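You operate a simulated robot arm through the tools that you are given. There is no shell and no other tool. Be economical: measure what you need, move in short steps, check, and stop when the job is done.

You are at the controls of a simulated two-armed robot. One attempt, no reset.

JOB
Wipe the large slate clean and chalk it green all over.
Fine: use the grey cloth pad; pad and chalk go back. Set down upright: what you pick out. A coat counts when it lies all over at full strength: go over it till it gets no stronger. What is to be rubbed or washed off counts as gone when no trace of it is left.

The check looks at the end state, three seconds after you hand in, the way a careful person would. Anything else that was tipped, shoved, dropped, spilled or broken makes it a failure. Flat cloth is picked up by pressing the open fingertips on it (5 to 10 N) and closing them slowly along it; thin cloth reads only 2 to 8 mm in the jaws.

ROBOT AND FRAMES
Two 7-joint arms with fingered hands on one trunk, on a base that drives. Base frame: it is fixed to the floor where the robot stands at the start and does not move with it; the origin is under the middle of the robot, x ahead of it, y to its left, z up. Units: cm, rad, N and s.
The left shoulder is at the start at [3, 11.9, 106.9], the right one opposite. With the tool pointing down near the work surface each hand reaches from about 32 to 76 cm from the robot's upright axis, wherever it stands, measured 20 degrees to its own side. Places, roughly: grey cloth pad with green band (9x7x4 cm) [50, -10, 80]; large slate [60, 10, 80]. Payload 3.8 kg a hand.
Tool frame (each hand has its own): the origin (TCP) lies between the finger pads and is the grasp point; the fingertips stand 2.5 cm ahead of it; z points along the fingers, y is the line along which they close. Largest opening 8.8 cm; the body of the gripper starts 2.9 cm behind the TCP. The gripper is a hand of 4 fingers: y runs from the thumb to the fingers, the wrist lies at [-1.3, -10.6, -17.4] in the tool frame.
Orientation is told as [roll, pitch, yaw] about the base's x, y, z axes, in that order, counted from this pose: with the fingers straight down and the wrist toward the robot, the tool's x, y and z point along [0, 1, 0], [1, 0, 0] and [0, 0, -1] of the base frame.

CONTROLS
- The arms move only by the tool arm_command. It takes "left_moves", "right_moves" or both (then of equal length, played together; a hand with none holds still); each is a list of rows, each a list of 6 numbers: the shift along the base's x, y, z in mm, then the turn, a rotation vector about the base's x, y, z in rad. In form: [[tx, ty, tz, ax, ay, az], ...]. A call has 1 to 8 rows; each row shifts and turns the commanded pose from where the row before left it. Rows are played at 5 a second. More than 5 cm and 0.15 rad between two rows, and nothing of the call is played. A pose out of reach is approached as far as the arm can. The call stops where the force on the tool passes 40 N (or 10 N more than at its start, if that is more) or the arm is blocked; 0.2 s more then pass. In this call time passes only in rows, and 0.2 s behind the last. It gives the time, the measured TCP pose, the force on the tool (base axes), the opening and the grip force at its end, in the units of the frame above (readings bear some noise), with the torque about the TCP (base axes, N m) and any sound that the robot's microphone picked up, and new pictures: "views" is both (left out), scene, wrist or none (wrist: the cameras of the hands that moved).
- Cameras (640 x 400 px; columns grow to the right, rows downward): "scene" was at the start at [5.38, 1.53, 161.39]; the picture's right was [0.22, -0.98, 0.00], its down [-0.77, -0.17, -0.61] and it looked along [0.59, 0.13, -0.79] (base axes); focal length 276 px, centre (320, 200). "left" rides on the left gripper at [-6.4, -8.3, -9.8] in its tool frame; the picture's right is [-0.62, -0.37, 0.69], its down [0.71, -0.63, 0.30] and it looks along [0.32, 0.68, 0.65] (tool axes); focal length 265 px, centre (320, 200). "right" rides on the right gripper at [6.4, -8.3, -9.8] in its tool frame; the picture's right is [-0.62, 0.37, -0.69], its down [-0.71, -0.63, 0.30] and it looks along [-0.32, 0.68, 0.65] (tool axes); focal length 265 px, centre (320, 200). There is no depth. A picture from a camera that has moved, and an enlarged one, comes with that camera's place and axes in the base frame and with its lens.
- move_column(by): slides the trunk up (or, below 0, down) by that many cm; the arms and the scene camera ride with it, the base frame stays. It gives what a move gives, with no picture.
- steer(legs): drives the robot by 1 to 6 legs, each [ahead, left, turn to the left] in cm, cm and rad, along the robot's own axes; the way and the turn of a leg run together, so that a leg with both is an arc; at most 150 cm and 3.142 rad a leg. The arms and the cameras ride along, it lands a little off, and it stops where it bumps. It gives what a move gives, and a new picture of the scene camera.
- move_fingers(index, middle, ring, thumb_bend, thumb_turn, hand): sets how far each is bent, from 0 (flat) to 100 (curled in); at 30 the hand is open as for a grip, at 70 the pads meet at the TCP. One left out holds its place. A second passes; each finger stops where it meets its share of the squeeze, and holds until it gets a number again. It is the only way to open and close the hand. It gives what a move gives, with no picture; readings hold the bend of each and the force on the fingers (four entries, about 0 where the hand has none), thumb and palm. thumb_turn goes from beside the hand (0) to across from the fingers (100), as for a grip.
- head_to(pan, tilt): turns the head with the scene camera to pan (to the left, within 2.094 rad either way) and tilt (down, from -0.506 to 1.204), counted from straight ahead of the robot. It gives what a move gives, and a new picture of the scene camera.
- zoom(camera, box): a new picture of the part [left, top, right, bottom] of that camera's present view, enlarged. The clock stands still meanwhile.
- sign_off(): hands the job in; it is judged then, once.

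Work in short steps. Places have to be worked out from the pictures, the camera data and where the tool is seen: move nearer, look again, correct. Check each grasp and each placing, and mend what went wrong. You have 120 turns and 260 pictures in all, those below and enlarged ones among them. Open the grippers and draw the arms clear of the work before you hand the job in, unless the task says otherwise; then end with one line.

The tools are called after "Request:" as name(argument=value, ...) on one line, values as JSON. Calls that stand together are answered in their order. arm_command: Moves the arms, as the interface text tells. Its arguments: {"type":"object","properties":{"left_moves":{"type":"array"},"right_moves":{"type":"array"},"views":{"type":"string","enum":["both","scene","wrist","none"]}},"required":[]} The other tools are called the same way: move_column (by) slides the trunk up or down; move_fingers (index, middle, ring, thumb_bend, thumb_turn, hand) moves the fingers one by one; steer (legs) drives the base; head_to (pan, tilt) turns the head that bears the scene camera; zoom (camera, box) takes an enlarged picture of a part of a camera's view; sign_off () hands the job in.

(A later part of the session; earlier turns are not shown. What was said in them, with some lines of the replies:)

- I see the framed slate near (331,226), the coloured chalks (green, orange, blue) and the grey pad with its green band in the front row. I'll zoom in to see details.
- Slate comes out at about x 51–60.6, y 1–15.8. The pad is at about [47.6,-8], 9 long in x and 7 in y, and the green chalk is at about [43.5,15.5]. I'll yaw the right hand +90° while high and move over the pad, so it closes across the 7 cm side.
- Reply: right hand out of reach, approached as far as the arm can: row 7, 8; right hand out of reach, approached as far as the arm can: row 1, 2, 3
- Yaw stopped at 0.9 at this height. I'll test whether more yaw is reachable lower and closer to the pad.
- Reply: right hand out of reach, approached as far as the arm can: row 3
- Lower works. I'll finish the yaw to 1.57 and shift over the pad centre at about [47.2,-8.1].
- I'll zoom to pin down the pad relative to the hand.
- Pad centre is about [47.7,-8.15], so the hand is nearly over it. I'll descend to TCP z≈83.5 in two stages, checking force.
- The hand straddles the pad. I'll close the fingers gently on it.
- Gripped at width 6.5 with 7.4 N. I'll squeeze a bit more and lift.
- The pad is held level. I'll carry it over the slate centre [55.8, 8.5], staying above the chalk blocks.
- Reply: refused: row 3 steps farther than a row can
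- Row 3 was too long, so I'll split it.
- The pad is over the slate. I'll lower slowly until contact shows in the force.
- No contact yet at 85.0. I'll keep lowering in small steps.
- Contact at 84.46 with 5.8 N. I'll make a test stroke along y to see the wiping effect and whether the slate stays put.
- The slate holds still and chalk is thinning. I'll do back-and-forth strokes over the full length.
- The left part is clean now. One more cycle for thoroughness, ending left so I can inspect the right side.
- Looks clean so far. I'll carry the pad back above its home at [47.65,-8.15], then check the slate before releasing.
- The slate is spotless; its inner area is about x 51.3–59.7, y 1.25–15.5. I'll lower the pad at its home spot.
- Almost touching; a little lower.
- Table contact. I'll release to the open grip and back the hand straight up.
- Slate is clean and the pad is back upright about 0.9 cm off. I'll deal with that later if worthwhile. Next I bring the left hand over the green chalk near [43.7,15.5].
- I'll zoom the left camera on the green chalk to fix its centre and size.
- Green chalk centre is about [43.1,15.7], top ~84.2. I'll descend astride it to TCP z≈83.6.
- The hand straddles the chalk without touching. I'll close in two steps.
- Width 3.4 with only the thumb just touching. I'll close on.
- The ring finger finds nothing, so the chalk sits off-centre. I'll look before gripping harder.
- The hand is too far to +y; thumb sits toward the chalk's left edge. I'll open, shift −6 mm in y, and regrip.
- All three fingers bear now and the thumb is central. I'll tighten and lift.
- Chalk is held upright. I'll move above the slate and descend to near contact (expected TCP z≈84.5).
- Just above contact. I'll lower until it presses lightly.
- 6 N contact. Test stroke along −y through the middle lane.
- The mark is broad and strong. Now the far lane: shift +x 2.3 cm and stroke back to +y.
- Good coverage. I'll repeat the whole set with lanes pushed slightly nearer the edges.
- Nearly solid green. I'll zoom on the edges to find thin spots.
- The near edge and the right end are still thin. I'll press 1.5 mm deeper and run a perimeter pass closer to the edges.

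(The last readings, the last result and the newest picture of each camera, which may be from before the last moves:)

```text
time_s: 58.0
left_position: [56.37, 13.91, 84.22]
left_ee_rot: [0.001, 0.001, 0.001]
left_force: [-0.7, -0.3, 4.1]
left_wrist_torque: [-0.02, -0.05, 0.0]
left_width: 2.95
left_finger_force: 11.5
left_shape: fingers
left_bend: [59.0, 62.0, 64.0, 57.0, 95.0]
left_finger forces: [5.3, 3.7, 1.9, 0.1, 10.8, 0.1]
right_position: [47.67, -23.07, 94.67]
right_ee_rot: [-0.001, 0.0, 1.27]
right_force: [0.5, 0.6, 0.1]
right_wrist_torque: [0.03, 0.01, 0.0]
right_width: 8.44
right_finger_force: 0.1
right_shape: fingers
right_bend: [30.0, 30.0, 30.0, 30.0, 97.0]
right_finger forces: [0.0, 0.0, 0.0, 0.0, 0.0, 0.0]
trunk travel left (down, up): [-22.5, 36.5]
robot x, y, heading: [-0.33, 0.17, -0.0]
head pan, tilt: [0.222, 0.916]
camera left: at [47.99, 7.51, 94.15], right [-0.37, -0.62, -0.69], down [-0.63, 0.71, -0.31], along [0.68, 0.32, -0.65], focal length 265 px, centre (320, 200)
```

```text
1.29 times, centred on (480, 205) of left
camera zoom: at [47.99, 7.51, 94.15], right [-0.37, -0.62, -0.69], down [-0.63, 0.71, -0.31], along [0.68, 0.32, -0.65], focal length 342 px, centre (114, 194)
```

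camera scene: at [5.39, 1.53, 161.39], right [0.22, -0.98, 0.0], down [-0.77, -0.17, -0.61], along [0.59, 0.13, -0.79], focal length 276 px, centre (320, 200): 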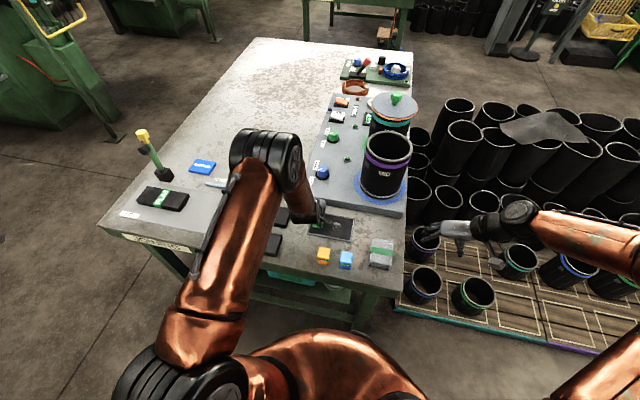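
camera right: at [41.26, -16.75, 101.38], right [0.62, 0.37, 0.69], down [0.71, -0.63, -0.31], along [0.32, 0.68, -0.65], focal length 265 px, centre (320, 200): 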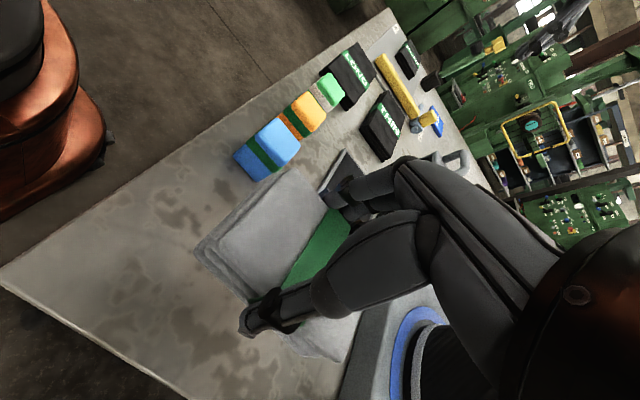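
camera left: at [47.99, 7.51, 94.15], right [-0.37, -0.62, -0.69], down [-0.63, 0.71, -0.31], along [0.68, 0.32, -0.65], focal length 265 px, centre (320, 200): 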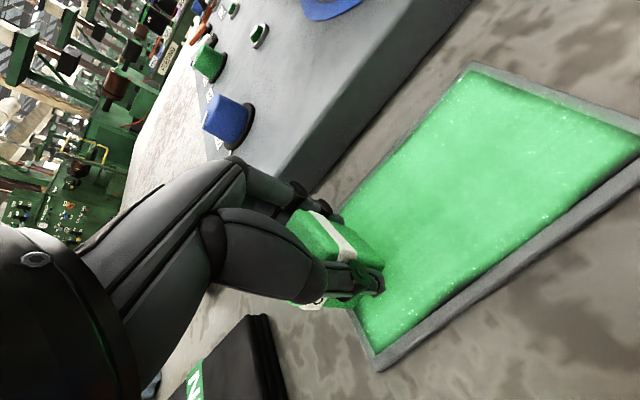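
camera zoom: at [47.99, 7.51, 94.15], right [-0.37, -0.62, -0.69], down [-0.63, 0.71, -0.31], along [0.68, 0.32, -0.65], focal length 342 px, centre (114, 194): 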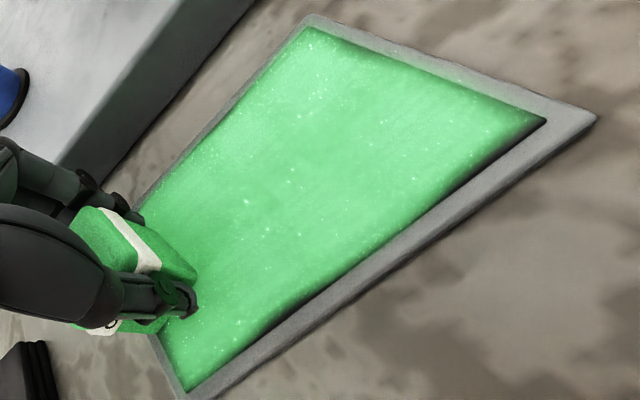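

Almost full. One more complete raster with four lanes and slightly more pressure, including the near-right corner.

Request:
arm_command(left_moves=[[12, 4, -1, 0, 0, 0], [11, 0, 0, 0, 0, 0], [0, -30, 0, 0, 0, 0], [0, -30, 0, 0, 0, 0], [0, -30, 0, 0, 0, 0], [0, -31, 0, 0, 0, 0], [-12, 0, 0, 0, 0, 0], [-10, 0, 0, 0, 0, 0]], views="none")

Request:
arm_command(left_moves=[[0, 30, 0, 0, 0, 0], [0, 30, 0, 0, 0, 0], [0, 30, 0, 0, 0, 0], [0, 31, 0, 0, 0, 0], [-22, 0, 0, 0, 0, 0], [0, -40, 0, 0, 0, 0], [0, -40, 0, 0, 0, 0], [0, -41, 0, 0, 0, 0]], views="none")

Request:
arm_command(left_moves=[[-14, 0, -0.5, 0, 0, 0], [-9, -2, 0, 0, 0, 0], [10, 0, 0, 0, 0, 0], [-10, 0, 0, 0, 0, 0], [0, 30, 0, 0, 0, 0], [0, 30, 0, 0, 0, 0], [0, 30, 0, 0, 0, 0], [0, 32, 0, 0, 0, 0]], views="none")

Request:
arm_command(left_moves=[[10, 0, 0, 0, 0, 0], [-10, 0, 0, 0, 0, 0], [10, 0, 20, 0, 0, 0], [-20, 0, 30, 0, 0, 0], [-35, 10, 0, 0, 0, 0], [-35, 10, 0, 0, 0, 0]], views="both")

Request:
zoom(camera="scene", box=[290, 170, 390, 250])

```text
time_s: 59.8
left_position: [56.33, 2.19, 84.31]
left_ee_rot: [-0.002, -0.001, -0.001]
left_force: [1.6, 0.5, 6.1]
left_wrist_torque: [0.06, -0.13, 0.03]
left_width: 2.94
left_finger_force: 11.4
left_shape: fingers
left_bend: [58.0, 62.0, 63.0, 57.0, 95.0]
left_finger forces: [6.1, 4.3, 2.1, 0.0, 10.3, 0.0]
right_position: [47.71, -23.22, 94.69]
right_ee_rot: [0.001, 0.0, 1.27]
right_force: [0.6, 0.2, -0.3]
right_wrist_torque: [-0.03, -0.01, -0.01]
right_width: 8.45
right_finger_force: 0.1
right_shape: fingers
right_bend: [30.0, 30.0, 30.0, 30.0, 97.0]
right_finger forces: [0.0, 0.0, 0.1, 0.0, 0.0, 0.1]
trunk travel left (down, up): [-22.5, 36.5]
robot x, y, heading: [-0.2, 0.27, -0.003]
head pan, tilt: [0.222, 0.916]
```

```text
time_s: 61.6
left_position: [54.06, 2.07, 84.14]
left_ee_rot: [0.002, 0.002, -0.001]
left_force: [-0.9, 2.7, 5.8]
left_wrist_torque: [0.09, -0.1, -0.02]
left_width: 2.95
left_finger_force: 11.3
left_shape: fingers
left_bend: [58.0, 62.0, 63.0, 57.0, 95.0]
left_finger forces: [5.4, 4.0, 1.7, 0.0, 11.9, 0.0]
right_position: [47.75, -23.2, 94.6]
right_ee_rot: [-0.001, -0.002, 1.27]
right_force: [0.7, -0.6, -0.5]
right_wrist_torque: [0.02, -0.03, 0.0]
right_width: 8.46
right_finger_force: 0.1
right_shape: fingers
right_bend: [30.0, 30.0, 30.0, 30.0, 97.0]
right_finger forces: [0.1, 0.1, 0.0, 0.0, 0.0, 0.1]
trunk travel left (down, up): [-22.5, 36.5]
robot x, y, heading: [0.34, 0.21, -0.0]
head pan, tilt: [0.222, 0.916]
```

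```text
time_s: 63.4
left_position: [51.97, 14.42, 84.17]
left_ee_rot: [0.0, 0.0, 0.001]
left_force: [0.6, -2.8, 8.8]
left_wrist_torque: [-0.03, -0.08, -0.03]
left_width: 2.96
left_finger_force: 11.4
left_shape: fingers
left_bend: [58.0, 62.0, 64.0, 57.0, 95.0]
left_finger forces: [5.5, 3.8, 1.7, 0.0, 11.1, 0.0]
right_position: [47.81, -23.18, 94.63]
right_ee_rot: [0.001, 0.0, 1.271]
right_force: [-0.7, -0.3, -0.6]
right_wrist_torque: [-0.03, 0.03, 0.03]
right_width: 8.45
right_finger_force: 0.1
right_shape: fingers
right_bend: [30.0, 30.0, 30.0, 30.0, 97.0]
right_finger forces: [0.1, 0.0, 0.0, 0.1, 0.0, 0.1]
trunk travel left (down, up): [-22.5, 36.5]
robot x, y, heading: [0.17, 0.09, 0.001]
head pan, tilt: [0.222, 0.916]
```

```text
time_s: 64.8
left_position: [43.8, 16.28, 89.13]
left_ee_rot: [0.0, -0.001, 0.001]
left_force: [-1.2, 0.1, -1.5]
left_wrist_torque: [-0.01, 0.01, 0.01]
left_width: 2.98
left_finger_force: 10.2
left_shape: fingers
left_bend: [58.0, 62.0, 64.0, 57.0, 95.0]
left_finger forces: [5.2, 3.2, 1.5, 0.0, 9.7, 0.0]
right_position: [47.8, -23.09, 94.71]
right_ee_rot: [0.0, 0.0, 1.271]
right_force: [-0.1, -0.1, 1.0]
right_wrist_torque: [0.0, 0.01, 0.0]
right_width: 8.45
right_finger_force: 0.1
right_shape: fingers
right_bend: [30.0, 30.0, 30.0, 30.0, 97.0]
right_finger forces: [0.1, 0.0, 0.1, 0.1, 0.1, 0.0]
trunk travel left (down, up): [-22.5, 36.5]
robot x, y, heading: [0.09, -0.19, 0.002]
head pan, tilt: [0.222, 0.916]
camera scene: at [5.32, 1.54, 161.39], right [0.22, -0.98, 0.0], down [-0.77, -0.17, -0.61], along [0.59, 0.13, -0.79], focal length 276 px, centre (320, 200)
camera left: at [35.42, 9.86, 99.12], right [-0.37, -0.62, -0.69], down [-0.63, 0.71, -0.3], along [0.68, 0.32, -0.65], focal length 265 px, centre (320, 200)
```

scene: 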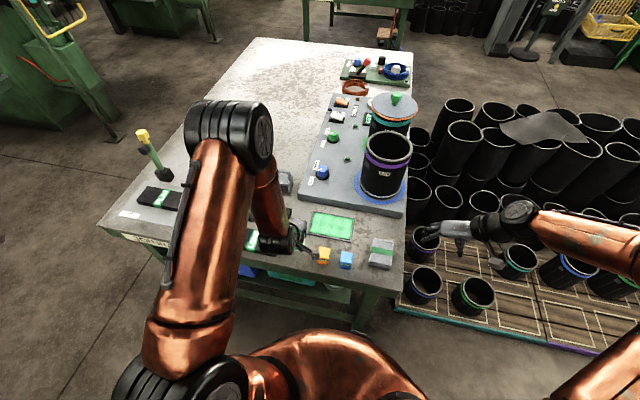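
left: 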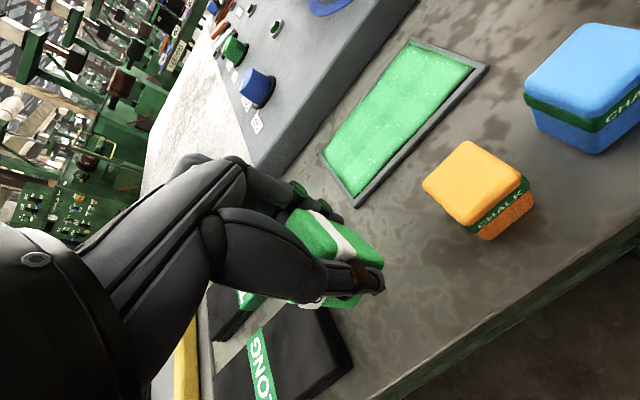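

```text
5.00 times, centred on (340, 210) of scene
camera zoom: at [5.32, 1.54, 161.39], right [0.22, -0.98, 0.0], down [-0.77, -0.17, -0.61], along [0.59, 0.13, -0.79], focal length 1378 px, centre (220, 150)
```

zoom: 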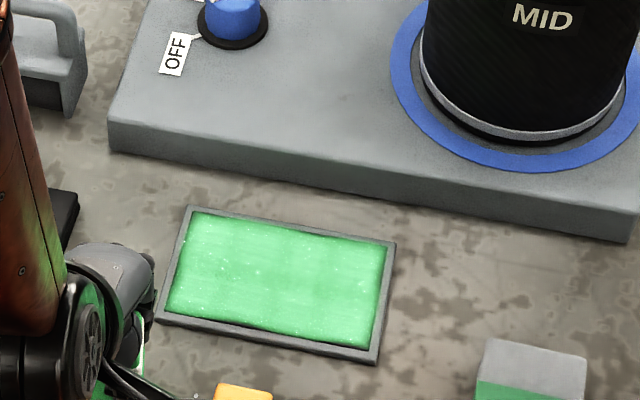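

I'll enlarge the slate in both cameras to check uniformity.

Request:
zoom(camera="scene", box=[305, 205, 361, 245])

Request:
zoom(camera="left", box=[310, 30, 500, 215])

```text
10.00 times, centred on (333, 225) of scene
camera zoom: at [5.32, 1.54, 161.39], right [0.22, -0.98, 0.0], down [-0.77, -0.17, -0.61], along [0.59, 0.13, -0.79], focal length 2756 px, centre (190, -50)
```

zoom: 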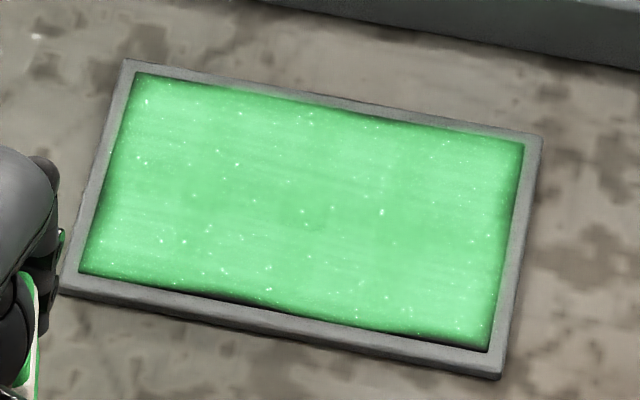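

```text
2.16 times, centred on (405, 122) of left
camera zoom: at [35.42, 9.86, 99.12], right [-0.37, -0.62, -0.69], down [-0.63, 0.71, -0.3], along [0.68, 0.32, -0.65], focal length 574 px, centre (136, 368)
```

zoom: 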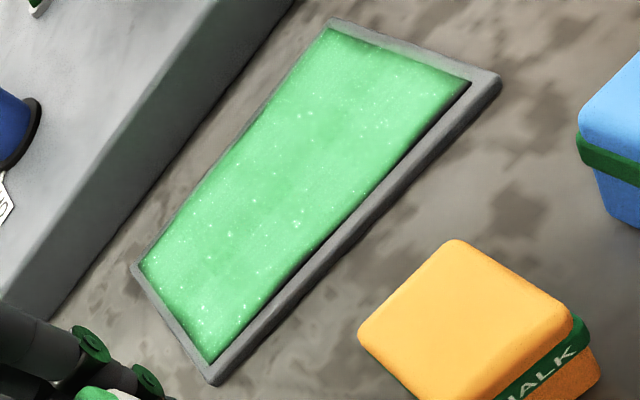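

A thin dark line remains along the near edge, with hints at the far and right edges. I'll do one more perimeter pass slightly further out.

Request:
arm_command(left_moves=[[40, -10, 0, 0, 0, 0], [40, -9, -10, 0, 0, 0], [0, 0, -25, 0, 0, 0], [0, 0, -10, 0, 0, 0], [0, 0, -3, 0, 0, 0], [0, 0, -2, 0, 0, 0]], views="none")

```text
time_s: 66.2
left_position: [51.94, 14.43, 84.12]
left_ee_rot: [0.001, -0.001, 0.001]
left_force: [-0.7, -0.2, 3.7]
left_wrist_torque: [0.01, -0.03, 0.03]
left_width: 2.96
left_finger_force: 10.3
left_shape: fingers
left_bend: [58.0, 62.0, 64.0, 57.0, 95.0]
left_finger forces: [5.0, 3.3, 1.5, 0.1, 10.7, 0.0]
right_position: [47.68, -23.15, 94.54]
right_ee_rot: [-0.001, -0.001, 1.269]
right_force: [-0.4, 0.6, 1.1]
right_wrist_torque: [0.01, 0.0, -0.01]
right_width: 8.42
right_finger_force: 0.0
right_shape: fingers
right_bend: [30.0, 30.0, 30.0, 30.0, 97.0]
right_finger forces: [0.0, 0.1, 0.0, 0.0, 0.1, 0.1]
trunk travel left (down, up): [-22.5, 36.5]
robot x, y, heading: [0.32, 0.16, 0.003]
head pan, tilt: [0.222, 0.916]
```

Light contact. Perimeter pass at wider bounds with about 7 N.

Request:
arm_command(left_moves=[[-5, 2, -0.7, 0, 0, 0], [0, -25, 0, 0, 0, 0], [0, -25, 0, 0, 0, 0], [0, -25, 0, 0, 0, 0], [0, -25, 0, 0, 0, 0], [0, -26, 0, 0, 0, 0], [25, 0, 0, 0, 0, 0], [25, 0, 0, 0, 0, 0]], views="none")

Request:
arm_command(left_moves=[[28, 0, 0, 0, 0, 0], [0, 25, 0, 0, 0, 0], [0, 25, 0, 0, 0, 0], [0, 25, 0, 0, 0, 0], [0, 25, 0, 0, 0, 0], [0, 27, 0, 0, 0, 0], [-25, 0, 0, 0, 0, 0], [-25, 0, 0, 0, 0, 0]], views="none")

Request:
arm_command(left_moves=[[-28, 0, -0.7, 0, 0, 0], [0, -25, 0, 0, 0, 0], [0, -25, 0, 0, 0, 0], [0, -25, 0, 0, 0, 0], [0, -25, 0, 0, 0, 0], [0, -27, 0, 0, 0, 0], [20, 0, 0, 0, 0, 0], [20, 0, 0, 0, 0, 0]], views="none")

Request:
arm_command(left_moves=[[0, 25, 0, 0, 0, 0], [0, 25, 0, 0, 0, 0], [0, 25, 0, 0, 0, 0], [0, 25, 0, 0, 0, 0], [0, 24, 0, 0, 0, 0], [0, 0, 20, 0, 0, 0], [-50, 0, 20, 0, 0, 0], [-50, 0, 10, 0, 0, 0]], views="none")

Request:
zoom(camera="scene", box=[305, 205, 361, 245])

Request:
zoom(camera="left", box=[300, 30, 500, 215])

```text
time_s: 68.0
left_position: [56.42, 1.91, 84.08]
left_ee_rot: [0.002, -0.001, 0.001]
left_force: [-2.4, 0.6, 9.2]
left_wrist_torque: [0.03, -0.03, 0.01]
left_width: 2.98
left_finger_force: 10.9
left_shape: fingers
left_bend: [59.0, 62.0, 64.0, 57.0, 95.0]
left_finger forces: [5.2, 3.4, 1.4, 0.0, 12.4, 0.1]
right_position: [47.71, -23.1, 94.66]
right_ee_rot: [0.001, 0.0, 1.271]
right_force: [0.0, 0.3, 0.0]
right_wrist_torque: [-0.01, -0.02, -0.02]
right_width: 8.45
right_finger_force: 0.1
right_shape: fingers
right_bend: [30.0, 30.0, 30.0, 30.0, 97.0]
right_finger forces: [0.1, 0.1, 0.0, 0.0, 0.0, 0.0]
trunk travel left (down, up): [-22.5, 36.5]
robot x, y, heading: [-0.23, 0.09, 0.001]
head pan, tilt: [0.222, 0.916]
```

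```text
time_s: 69.8
left_position: [54.25, 14.71, 84.19]
left_ee_rot: [0.001, -0.002, -0.001]
left_force: [4.1, -0.1, 9.5]
left_wrist_torque: [0.07, -0.14, -0.03]
left_width: 2.95
left_finger_force: 11.5
left_shape: fingers
left_bend: [58.0, 62.0, 63.0, 57.0, 95.0]
left_finger forces: [6.4, 4.4, 2.2, 0.0, 10.1, 0.0]
right_position: [47.68, -23.12, 94.65]
right_ee_rot: [0.0, 0.001, 1.27]
right_force: [-0.1, -0.1, 0.5]
right_wrist_torque: [-0.03, -0.02, 0.0]
right_width: 8.42
right_finger_force: 0.1
right_shape: fingers
right_bend: [30.0, 30.0, 30.0, 30.0, 97.0]
right_finger forces: [0.0, 0.0, 0.0, 0.0, 0.0, 0.1]
trunk travel left (down, up): [-22.5, 36.5]
robot x, y, heading: [-0.38, 0.34, -0.005]
head pan, tilt: [0.222, 0.916]
```

```text
time_s: 71.6
left_position: [55.31, 1.86, 84.0]
left_ee_rot: [0.001, 0.0, 0.0]
left_force: [-3.2, -1.2, 8.2]
left_wrist_torque: [0.03, -0.02, 0.03]
left_width: 3.0
left_finger_force: 11.8
left_shape: fingers
left_bend: [59.0, 62.0, 64.0, 56.0, 95.0]
left_finger forces: [5.2, 3.6, 1.3, 0.0, 12.9, 0.0]
right_position: [47.71, -23.11, 94.67]
right_ee_rot: [0.001, -0.001, 1.269]
right_force: [0.0, 0.2, -0.7]
right_wrist_torque: [0.0, 0.02, 0.04]
right_width: 8.46
right_finger_force: 0.0
right_shape: fingers
right_bend: [30.0, 30.0, 30.0, 30.0, 97.0]
right_finger forces: [0.0, 0.1, 0.0, 0.0, 0.0, 0.0]
trunk travel left (down, up): [-22.5, 36.5]
robot x, y, heading: [0.01, -0.15, 0.005]
head pan, tilt: [0.222, 0.916]
```

```text
refused: row 7 steps farther than a row can; nothing moved
```

```text
10.00 times, centred on (333, 225) of scene
camera zoom: at [5.24, 1.47, 161.4], right [0.22, -0.98, 0.0], down [-0.77, -0.17, -0.61], along [0.59, 0.13, -0.79], focal length 2756 px, centre (190, -50)
```

zoom: 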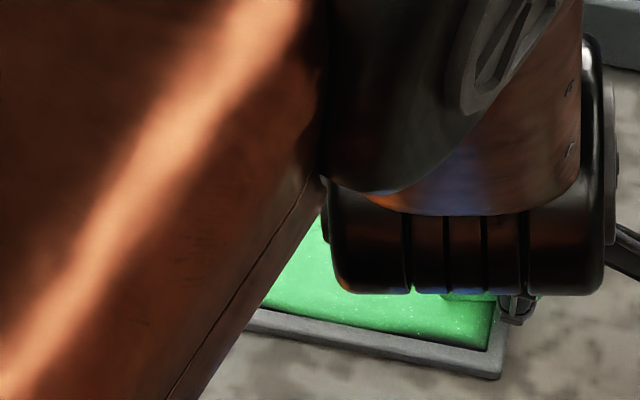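

```text
2.16 times, centred on (400, 122) of left
camera zoom: at [47.01, -4.58, 93.89], right [-0.37, -0.62, -0.69], down [-0.63, 0.71, -0.3], along [0.68, 0.32, -0.65], focal length 574 px, centre (147, 368)
```

zoom: 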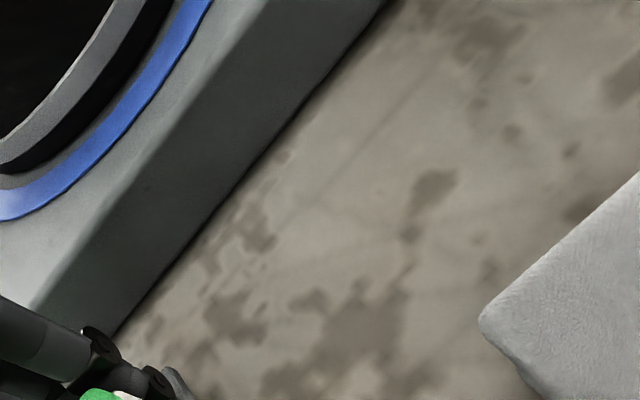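

The lift call had one over-long row. I'll repeat the middle stroke and lift.

Request:
arm_command(left_moves=[[0, 25, 0, 0, 0, 0], [0, 25, 0, 0, 0, 0], [0, 25, 0, 0, 0, 0], [0, 25, 0, 0, 0, 0], [0, 24, 0, 0, 0, 0], [0, 0, 25, 0, 0, 0], [-40, 8, 20, 0, 0, 0], [-45, 8, 10, 0, 0, 0]], views="none")

Request:
zoom(camera="scene", box=[305, 205, 361, 245])

Request:
zoom(camera="left", box=[280, 30, 640, 300])

```text
time_s: 73.4
left_position: [46.95, 16.03, 89.52]
left_ee_rot: [-0.001, 0.001, 0.002]
left_force: [0.0, -0.6, -0.7]
left_wrist_torque: [0.0, 0.01, -0.03]
left_width: 2.99
left_finger_force: 10.3
left_shape: fingers
left_bend: [59.0, 62.0, 64.0, 56.0, 95.0]
left_finger forces: [5.4, 3.2, 1.4, 0.0, 9.9, 0.0]
right_position: [47.77, -23.06, 94.61]
right_ee_rot: [0.0, -0.002, 1.27]
right_force: [-0.4, 0.8, 0.0]
right_wrist_torque: [-0.01, -0.01, 0.0]
right_width: 8.43
right_finger_force: 0.0
right_shape: fingers
right_bend: [30.0, 30.0, 30.0, 30.0, 97.0]
right_finger forces: [0.0, 0.0, 0.0, 0.0, 0.1, 0.1]
trunk travel left (down, up): [-22.5, 36.5]
robot x, y, heading: [-0.08, -0.04, 0.001]
head pan, tilt: [0.222, 0.916]
```

```text
10.00 times, centred on (333, 225) of scene
camera zoom: at [5.33, 1.53, 161.39], right [0.22, -0.98, 0.0], down [-0.77, -0.17, -0.61], along [0.59, 0.13, -0.79], focal length 2756 px, centre (190, -50)
```

zoom: 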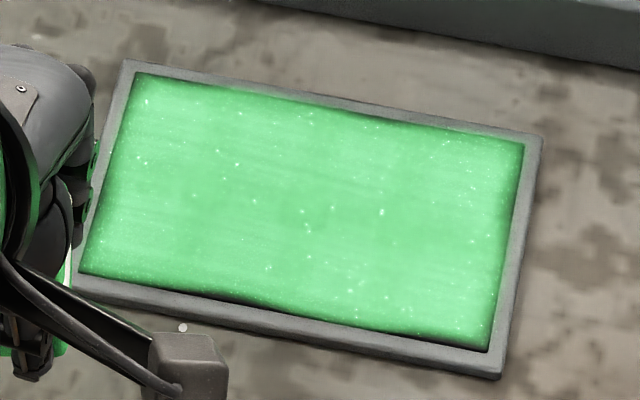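

```text
1.48 times, centred on (460, 165) of left
camera zoom: at [38.56, 9.53, 99.48], right [-0.37, -0.62, -0.69], down [-0.63, 0.71, -0.3], along [0.68, 0.32, -0.65], focal length 393 px, centre (113, 252)
```

zoom: 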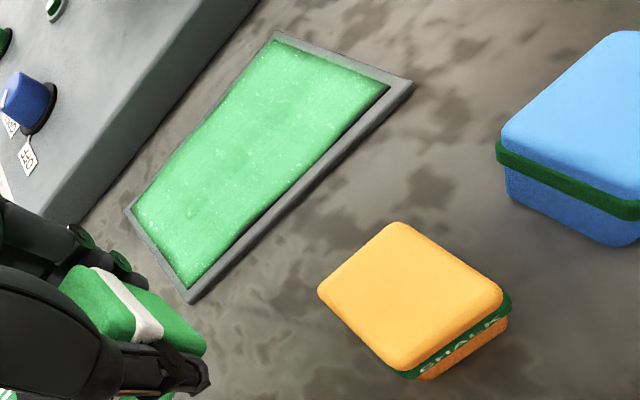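

The picture is unchanged by the extra pass, so the coat is saturated. Now I return the chalk to [43.15,15.3].

Request:
arm_command(left_moves=[[-38, -7, 0, 0, 0, 0], [0, 0, -30, 0, 0, 0], [0, 0, -20, 0, 0, 0], [0, 0, -6, 0, 0, 0], [0, 0, -2, 0, 0, 0], [0, 0, 0, 0, 0, 0]], views="both")

```text
time_s: 74.8
left_position: [43.1, 15.32, 83.61]
left_ee_rot: [0.0, 0.0, 0.0]
left_force: [-0.1, -0.2, -0.9]
left_wrist_torque: [0.02, 0.01, 0.03]
left_width: 2.94
left_finger_force: 9.7
left_shape: fingers
left_bend: [59.0, 62.0, 64.0, 56.0, 95.0]
left_finger forces: [5.2, 3.2, 1.4, 0.0, 9.9, 0.0]
right_position: [47.8, -23.08, 94.73]
right_ee_rot: [0.002, 0.0, 1.27]
right_force: [0.0, 0.6, -0.1]
right_wrist_torque: [-0.04, -0.03, 0.01]
right_width: 8.47
right_finger_force: 0.0
right_shape: fingers
right_bend: [30.0, 30.0, 30.0, 30.0, 97.0]
right_finger forces: [0.1, 0.0, 0.1, 0.0, 0.0, 0.0]
trunk travel left (down, up): [-22.5, 36.5]
robot x, y, heading: [0.06, 0.17, -0.006]
head pan, tilt: [0.222, 0.916]
camera scene: at [5.39, 1.52, 161.39], right [0.22, -0.98, 0.0], down [-0.77, -0.17, -0.61], along [0.59, 0.13, -0.79], focal length 276 px, centre (320, 200)
camera left: at [34.78, 8.81, 93.55], right [-0.37, -0.62, -0.69], down [-0.63, 0.71, -0.3], along [0.68, 0.32, -0.65], focal length 265 px, centre (320, 200)
```

scene: 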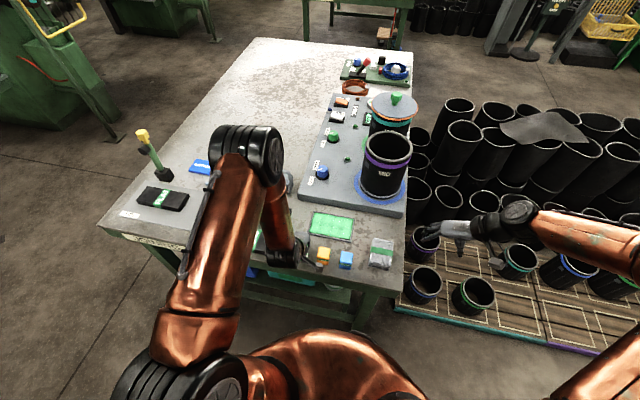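
left: 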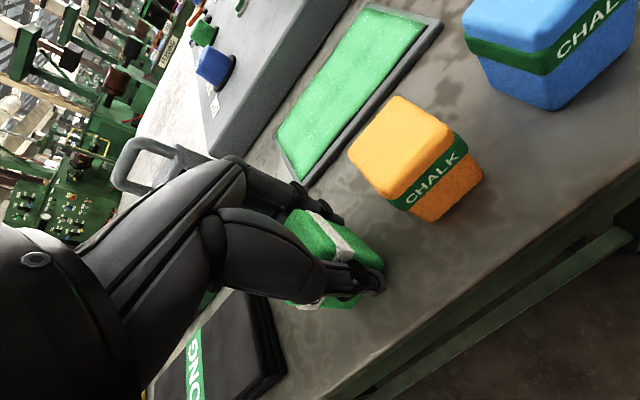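

No contact yet; I'll lower in 1 mm steps.

Request:
arm_command(left_moves=[[0, 0, -1, 0, 0, 0], [0, 0, -1, 0, 0, 0], [0, 0, -1, 0, 0, 0]], views="none")

```text
time_s: 75.6
left_position: [43.08, 15.41, 83.39]
left_ee_rot: [-0.001, 0.001, 0.0]
left_force: [0.8, -0.4, -1.3]
left_wrist_torque: [0.01, -0.03, 0.0]
left_width: 2.95
left_finger_force: 9.4
left_shape: fingers
left_bend: [59.0, 62.0, 64.0, 56.0, 95.0]
left_finger forces: [5.3, 3.2, 1.4, 0.1, 9.8, 0.1]
right_position: [47.83, -23.06, 94.68]
right_ee_rot: [0.0, 0.0, 1.271]
right_force: [0.4, -0.1, -0.3]
right_wrist_torque: [0.01, -0.02, -0.03]
right_width: 8.43
right_finger_force: 0.1
right_shape: fingers
right_bend: [30.0, 30.0, 30.0, 30.0, 97.0]
right_finger forces: [0.0, 0.1, 0.1, 0.0, 0.0, 0.0]
trunk travel left (down, up): [-22.5, 36.5]
robot x, y, heading: [0.18, 0.27, -0.001]
head pan, tilt: [0.222, 0.916]
```

Request:
arm_command(left_moves=[[0, 0, -1, 0, 0, 0], [0, 0, -1, 0, 0, 0]], views="none")

```text
time_s: 76.2
left_position: [43.16, 15.2, 83.22]
left_ee_rot: [0.0, -0.003, 0.0]
left_force: [-1.6, 0.7, 7.5]
left_wrist_torque: [0.03, -0.04, 0.02]
left_width: 2.96
left_finger_force: 11.2
left_shape: fingers
left_bend: [59.0, 62.0, 64.0, 56.0, 95.0]
left_finger forces: [5.4, 3.6, 1.4, 0.0, 12.0, 0.0]
right_position: [47.78, -23.13, 94.75]
right_ee_rot: [-0.001, -0.001, 1.27]
right_force: [-0.7, 0.1, 0.2]
right_wrist_torque: [0.01, -0.01, 0.01]
right_width: 8.43
right_finger_force: 0.0
right_shape: fingers
right_bend: [30.0, 30.0, 30.0, 30.0, 97.0]
right_finger forces: [0.0, 0.1, 0.0, 0.0, 0.0, 0.1]
trunk travel left (down, up): [-22.5, 36.5]
robot x, y, heading: [0.01, -0.05, 0.001]
head pan, tilt: [0.222, 0.916]
```

The chalk is firmly down at 7.5 N. I'll open the hand and rise straight up, then back to the left.

Request:
move_fingers(hand="left", index=44, middle=44, ring=44, thumb_bend=44)

Request:
move_fingers(hand="left", index=30, middle=30, ring=30, thumb_bend=30)

Request:
arm_command(left_moves=[[0, 0, 20, 0, 0, 0], [0, 0, 40, 0, 0, 0], [0, 0, 50, 0, 0, 0], [0, 0, 50, 0, 0, 0], [0, 0, 50, 0, 0, 0], [10, 45, 0, 0, 0, 0], [10, 45, 0, 0, 0, 0], [10, 40, 0, 0, 0, 0]], views="scene")

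Request:
zoom(camera="scene", box=[270, 190, 430, 290])

```text
time_s: 77.2
left_position: [43.14, 15.27, 83.1]
left_ee_rot: [-0.001, 0.001, 0.001]
left_force: [0.5, 0.1, -0.6]
left_wrist_torque: [0.02, 0.01, 0.03]
left_width: 5.44
left_finger_force: 0.0
left_shape: fingers
left_bend: [44.0, 44.0, 44.0, 44.0, 97.0]
left_finger forces: [0.1, 0.1, 0.1, 0.1, 0.0, 0.1]
right_position: [47.82, -23.09, 94.71]
right_ee_rot: [-0.001, -0.001, 1.271]
right_force: [0.3, 0.2, -0.4]
right_wrist_torque: [0.0, 0.01, 0.0]
right_width: 8.46
right_finger_force: 0.1
right_shape: fingers
right_bend: [30.0, 30.0, 30.0, 30.0, 97.0]
right_finger forces: [0.1, 0.0, 0.0, 0.0, 0.0, 0.0]
trunk travel left (down, up): [-22.5, 36.5]
robot x, y, heading: [0.12, 0.13, 0.005]
head pan, tilt: [0.222, 0.916]
```

```text
time_s: 78.2
left_position: [43.17, 15.2, 83.14]
left_ee_rot: [-0.002, -0.001, 0.0]
left_force: [0.8, 0.5, 0.1]
left_wrist_torque: [-0.04, 0.04, 0.0]
left_width: 8.43
left_finger_force: 0.0
left_shape: fingers
left_bend: [30.0, 30.0, 30.0, 30.0, 97.0]
left_finger forces: [0.0, 0.1, 0.1, 0.1, 0.0, 0.0]
right_position: [47.83, -23.11, 94.62]
right_ee_rot: [-0.001, -0.001, 1.271]
right_force: [-0.2, -0.2, 0.8]
right_wrist_torque: [-0.02, 0.02, 0.01]
right_width: 8.46
right_finger_force: 0.1
right_shape: fingers
right_bend: [30.0, 30.0, 30.0, 30.0, 97.0]
right_finger forces: [0.1, 0.1, 0.0, 0.0, 0.1, 0.1]
trunk travel left (down, up): [-22.5, 36.5]
robot x, y, heading: [-0.12, 0.23, -0.001]
head pan, tilt: [0.222, 0.916]
```

```text
time_s: 80.0
left_position: [46.14, 28.52, 104.16]
left_ee_rot: [-0.001, 0.0, 0.0]
left_force: [0.4, 1.1, -0.6]
left_wrist_torque: [-0.03, 0.02, -0.01]
left_width: 8.43
left_finger_force: 0.1
left_shape: fingers
left_bend: [30.0, 30.0, 30.0, 30.0, 97.0]
left_finger forces: [0.0, 0.0, 0.1, 0.1, 0.1, 0.0]
right_position: [47.81, -22.93, 94.65]
right_ee_rot: [0.0, 0.002, 1.269]
right_force: [-0.2, -0.3, -0.3]
right_wrist_torque: [-0.03, -0.01, 0.01]
right_width: 8.41
right_finger_force: 0.0
right_shape: fingers
right_bend: [30.0, 30.0, 30.0, 30.0, 97.0]
right_finger forces: [0.1, 0.0, 0.0, 0.0, 0.1, 0.1]
trunk travel left (down, up): [-22.5, 36.5]
robot x, y, heading: [0.34, 0.37, -0.0]
head pan, tilt: [0.222, 0.916]
camera scene: at [5.41, 1.68, 161.39], right [0.22, -0.98, 0.0], down [-0.77, -0.17, -0.61], along [0.59, 0.13, -0.79], focal length 276 px, centre (320, 200)
```

scene: 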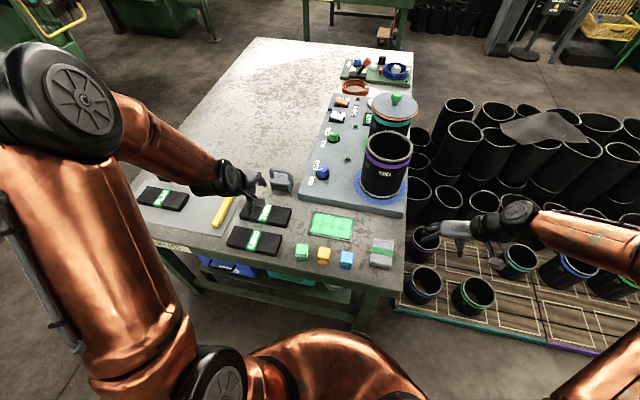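

```text
4.00 times, centred on (350, 240) of scene
camera zoom: at [5.41, 1.68, 161.39], right [0.22, -0.98, 0.0], down [-0.77, -0.17, -0.61], along [0.59, 0.13, -0.79], focal length 1102 px, centre (200, 40)
```

zoom: 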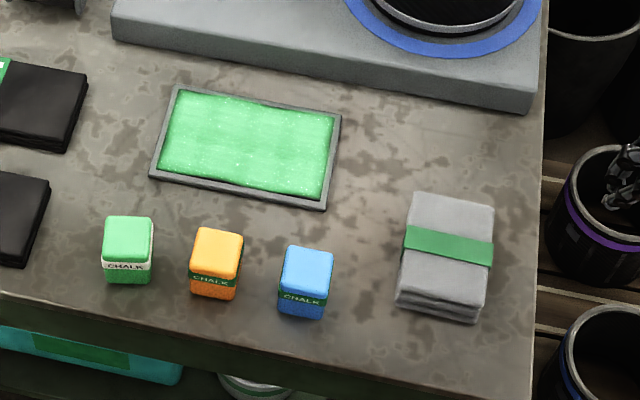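

The slate is evenly green. The chalk and pad are back upright at their places, both hands are open and clear, and nothing else has moved, so I'm handing in.

Request:
sign_off()

```text
The job is handed in.
```

I wiped the large slate clean with the grey pad and chalked it green all over. A last extra pass made the coat no stronger. Green chalk and pad stand upright back at their places: the chalk about 0.4 cm off, the pad about 0.9 cm, which I left.
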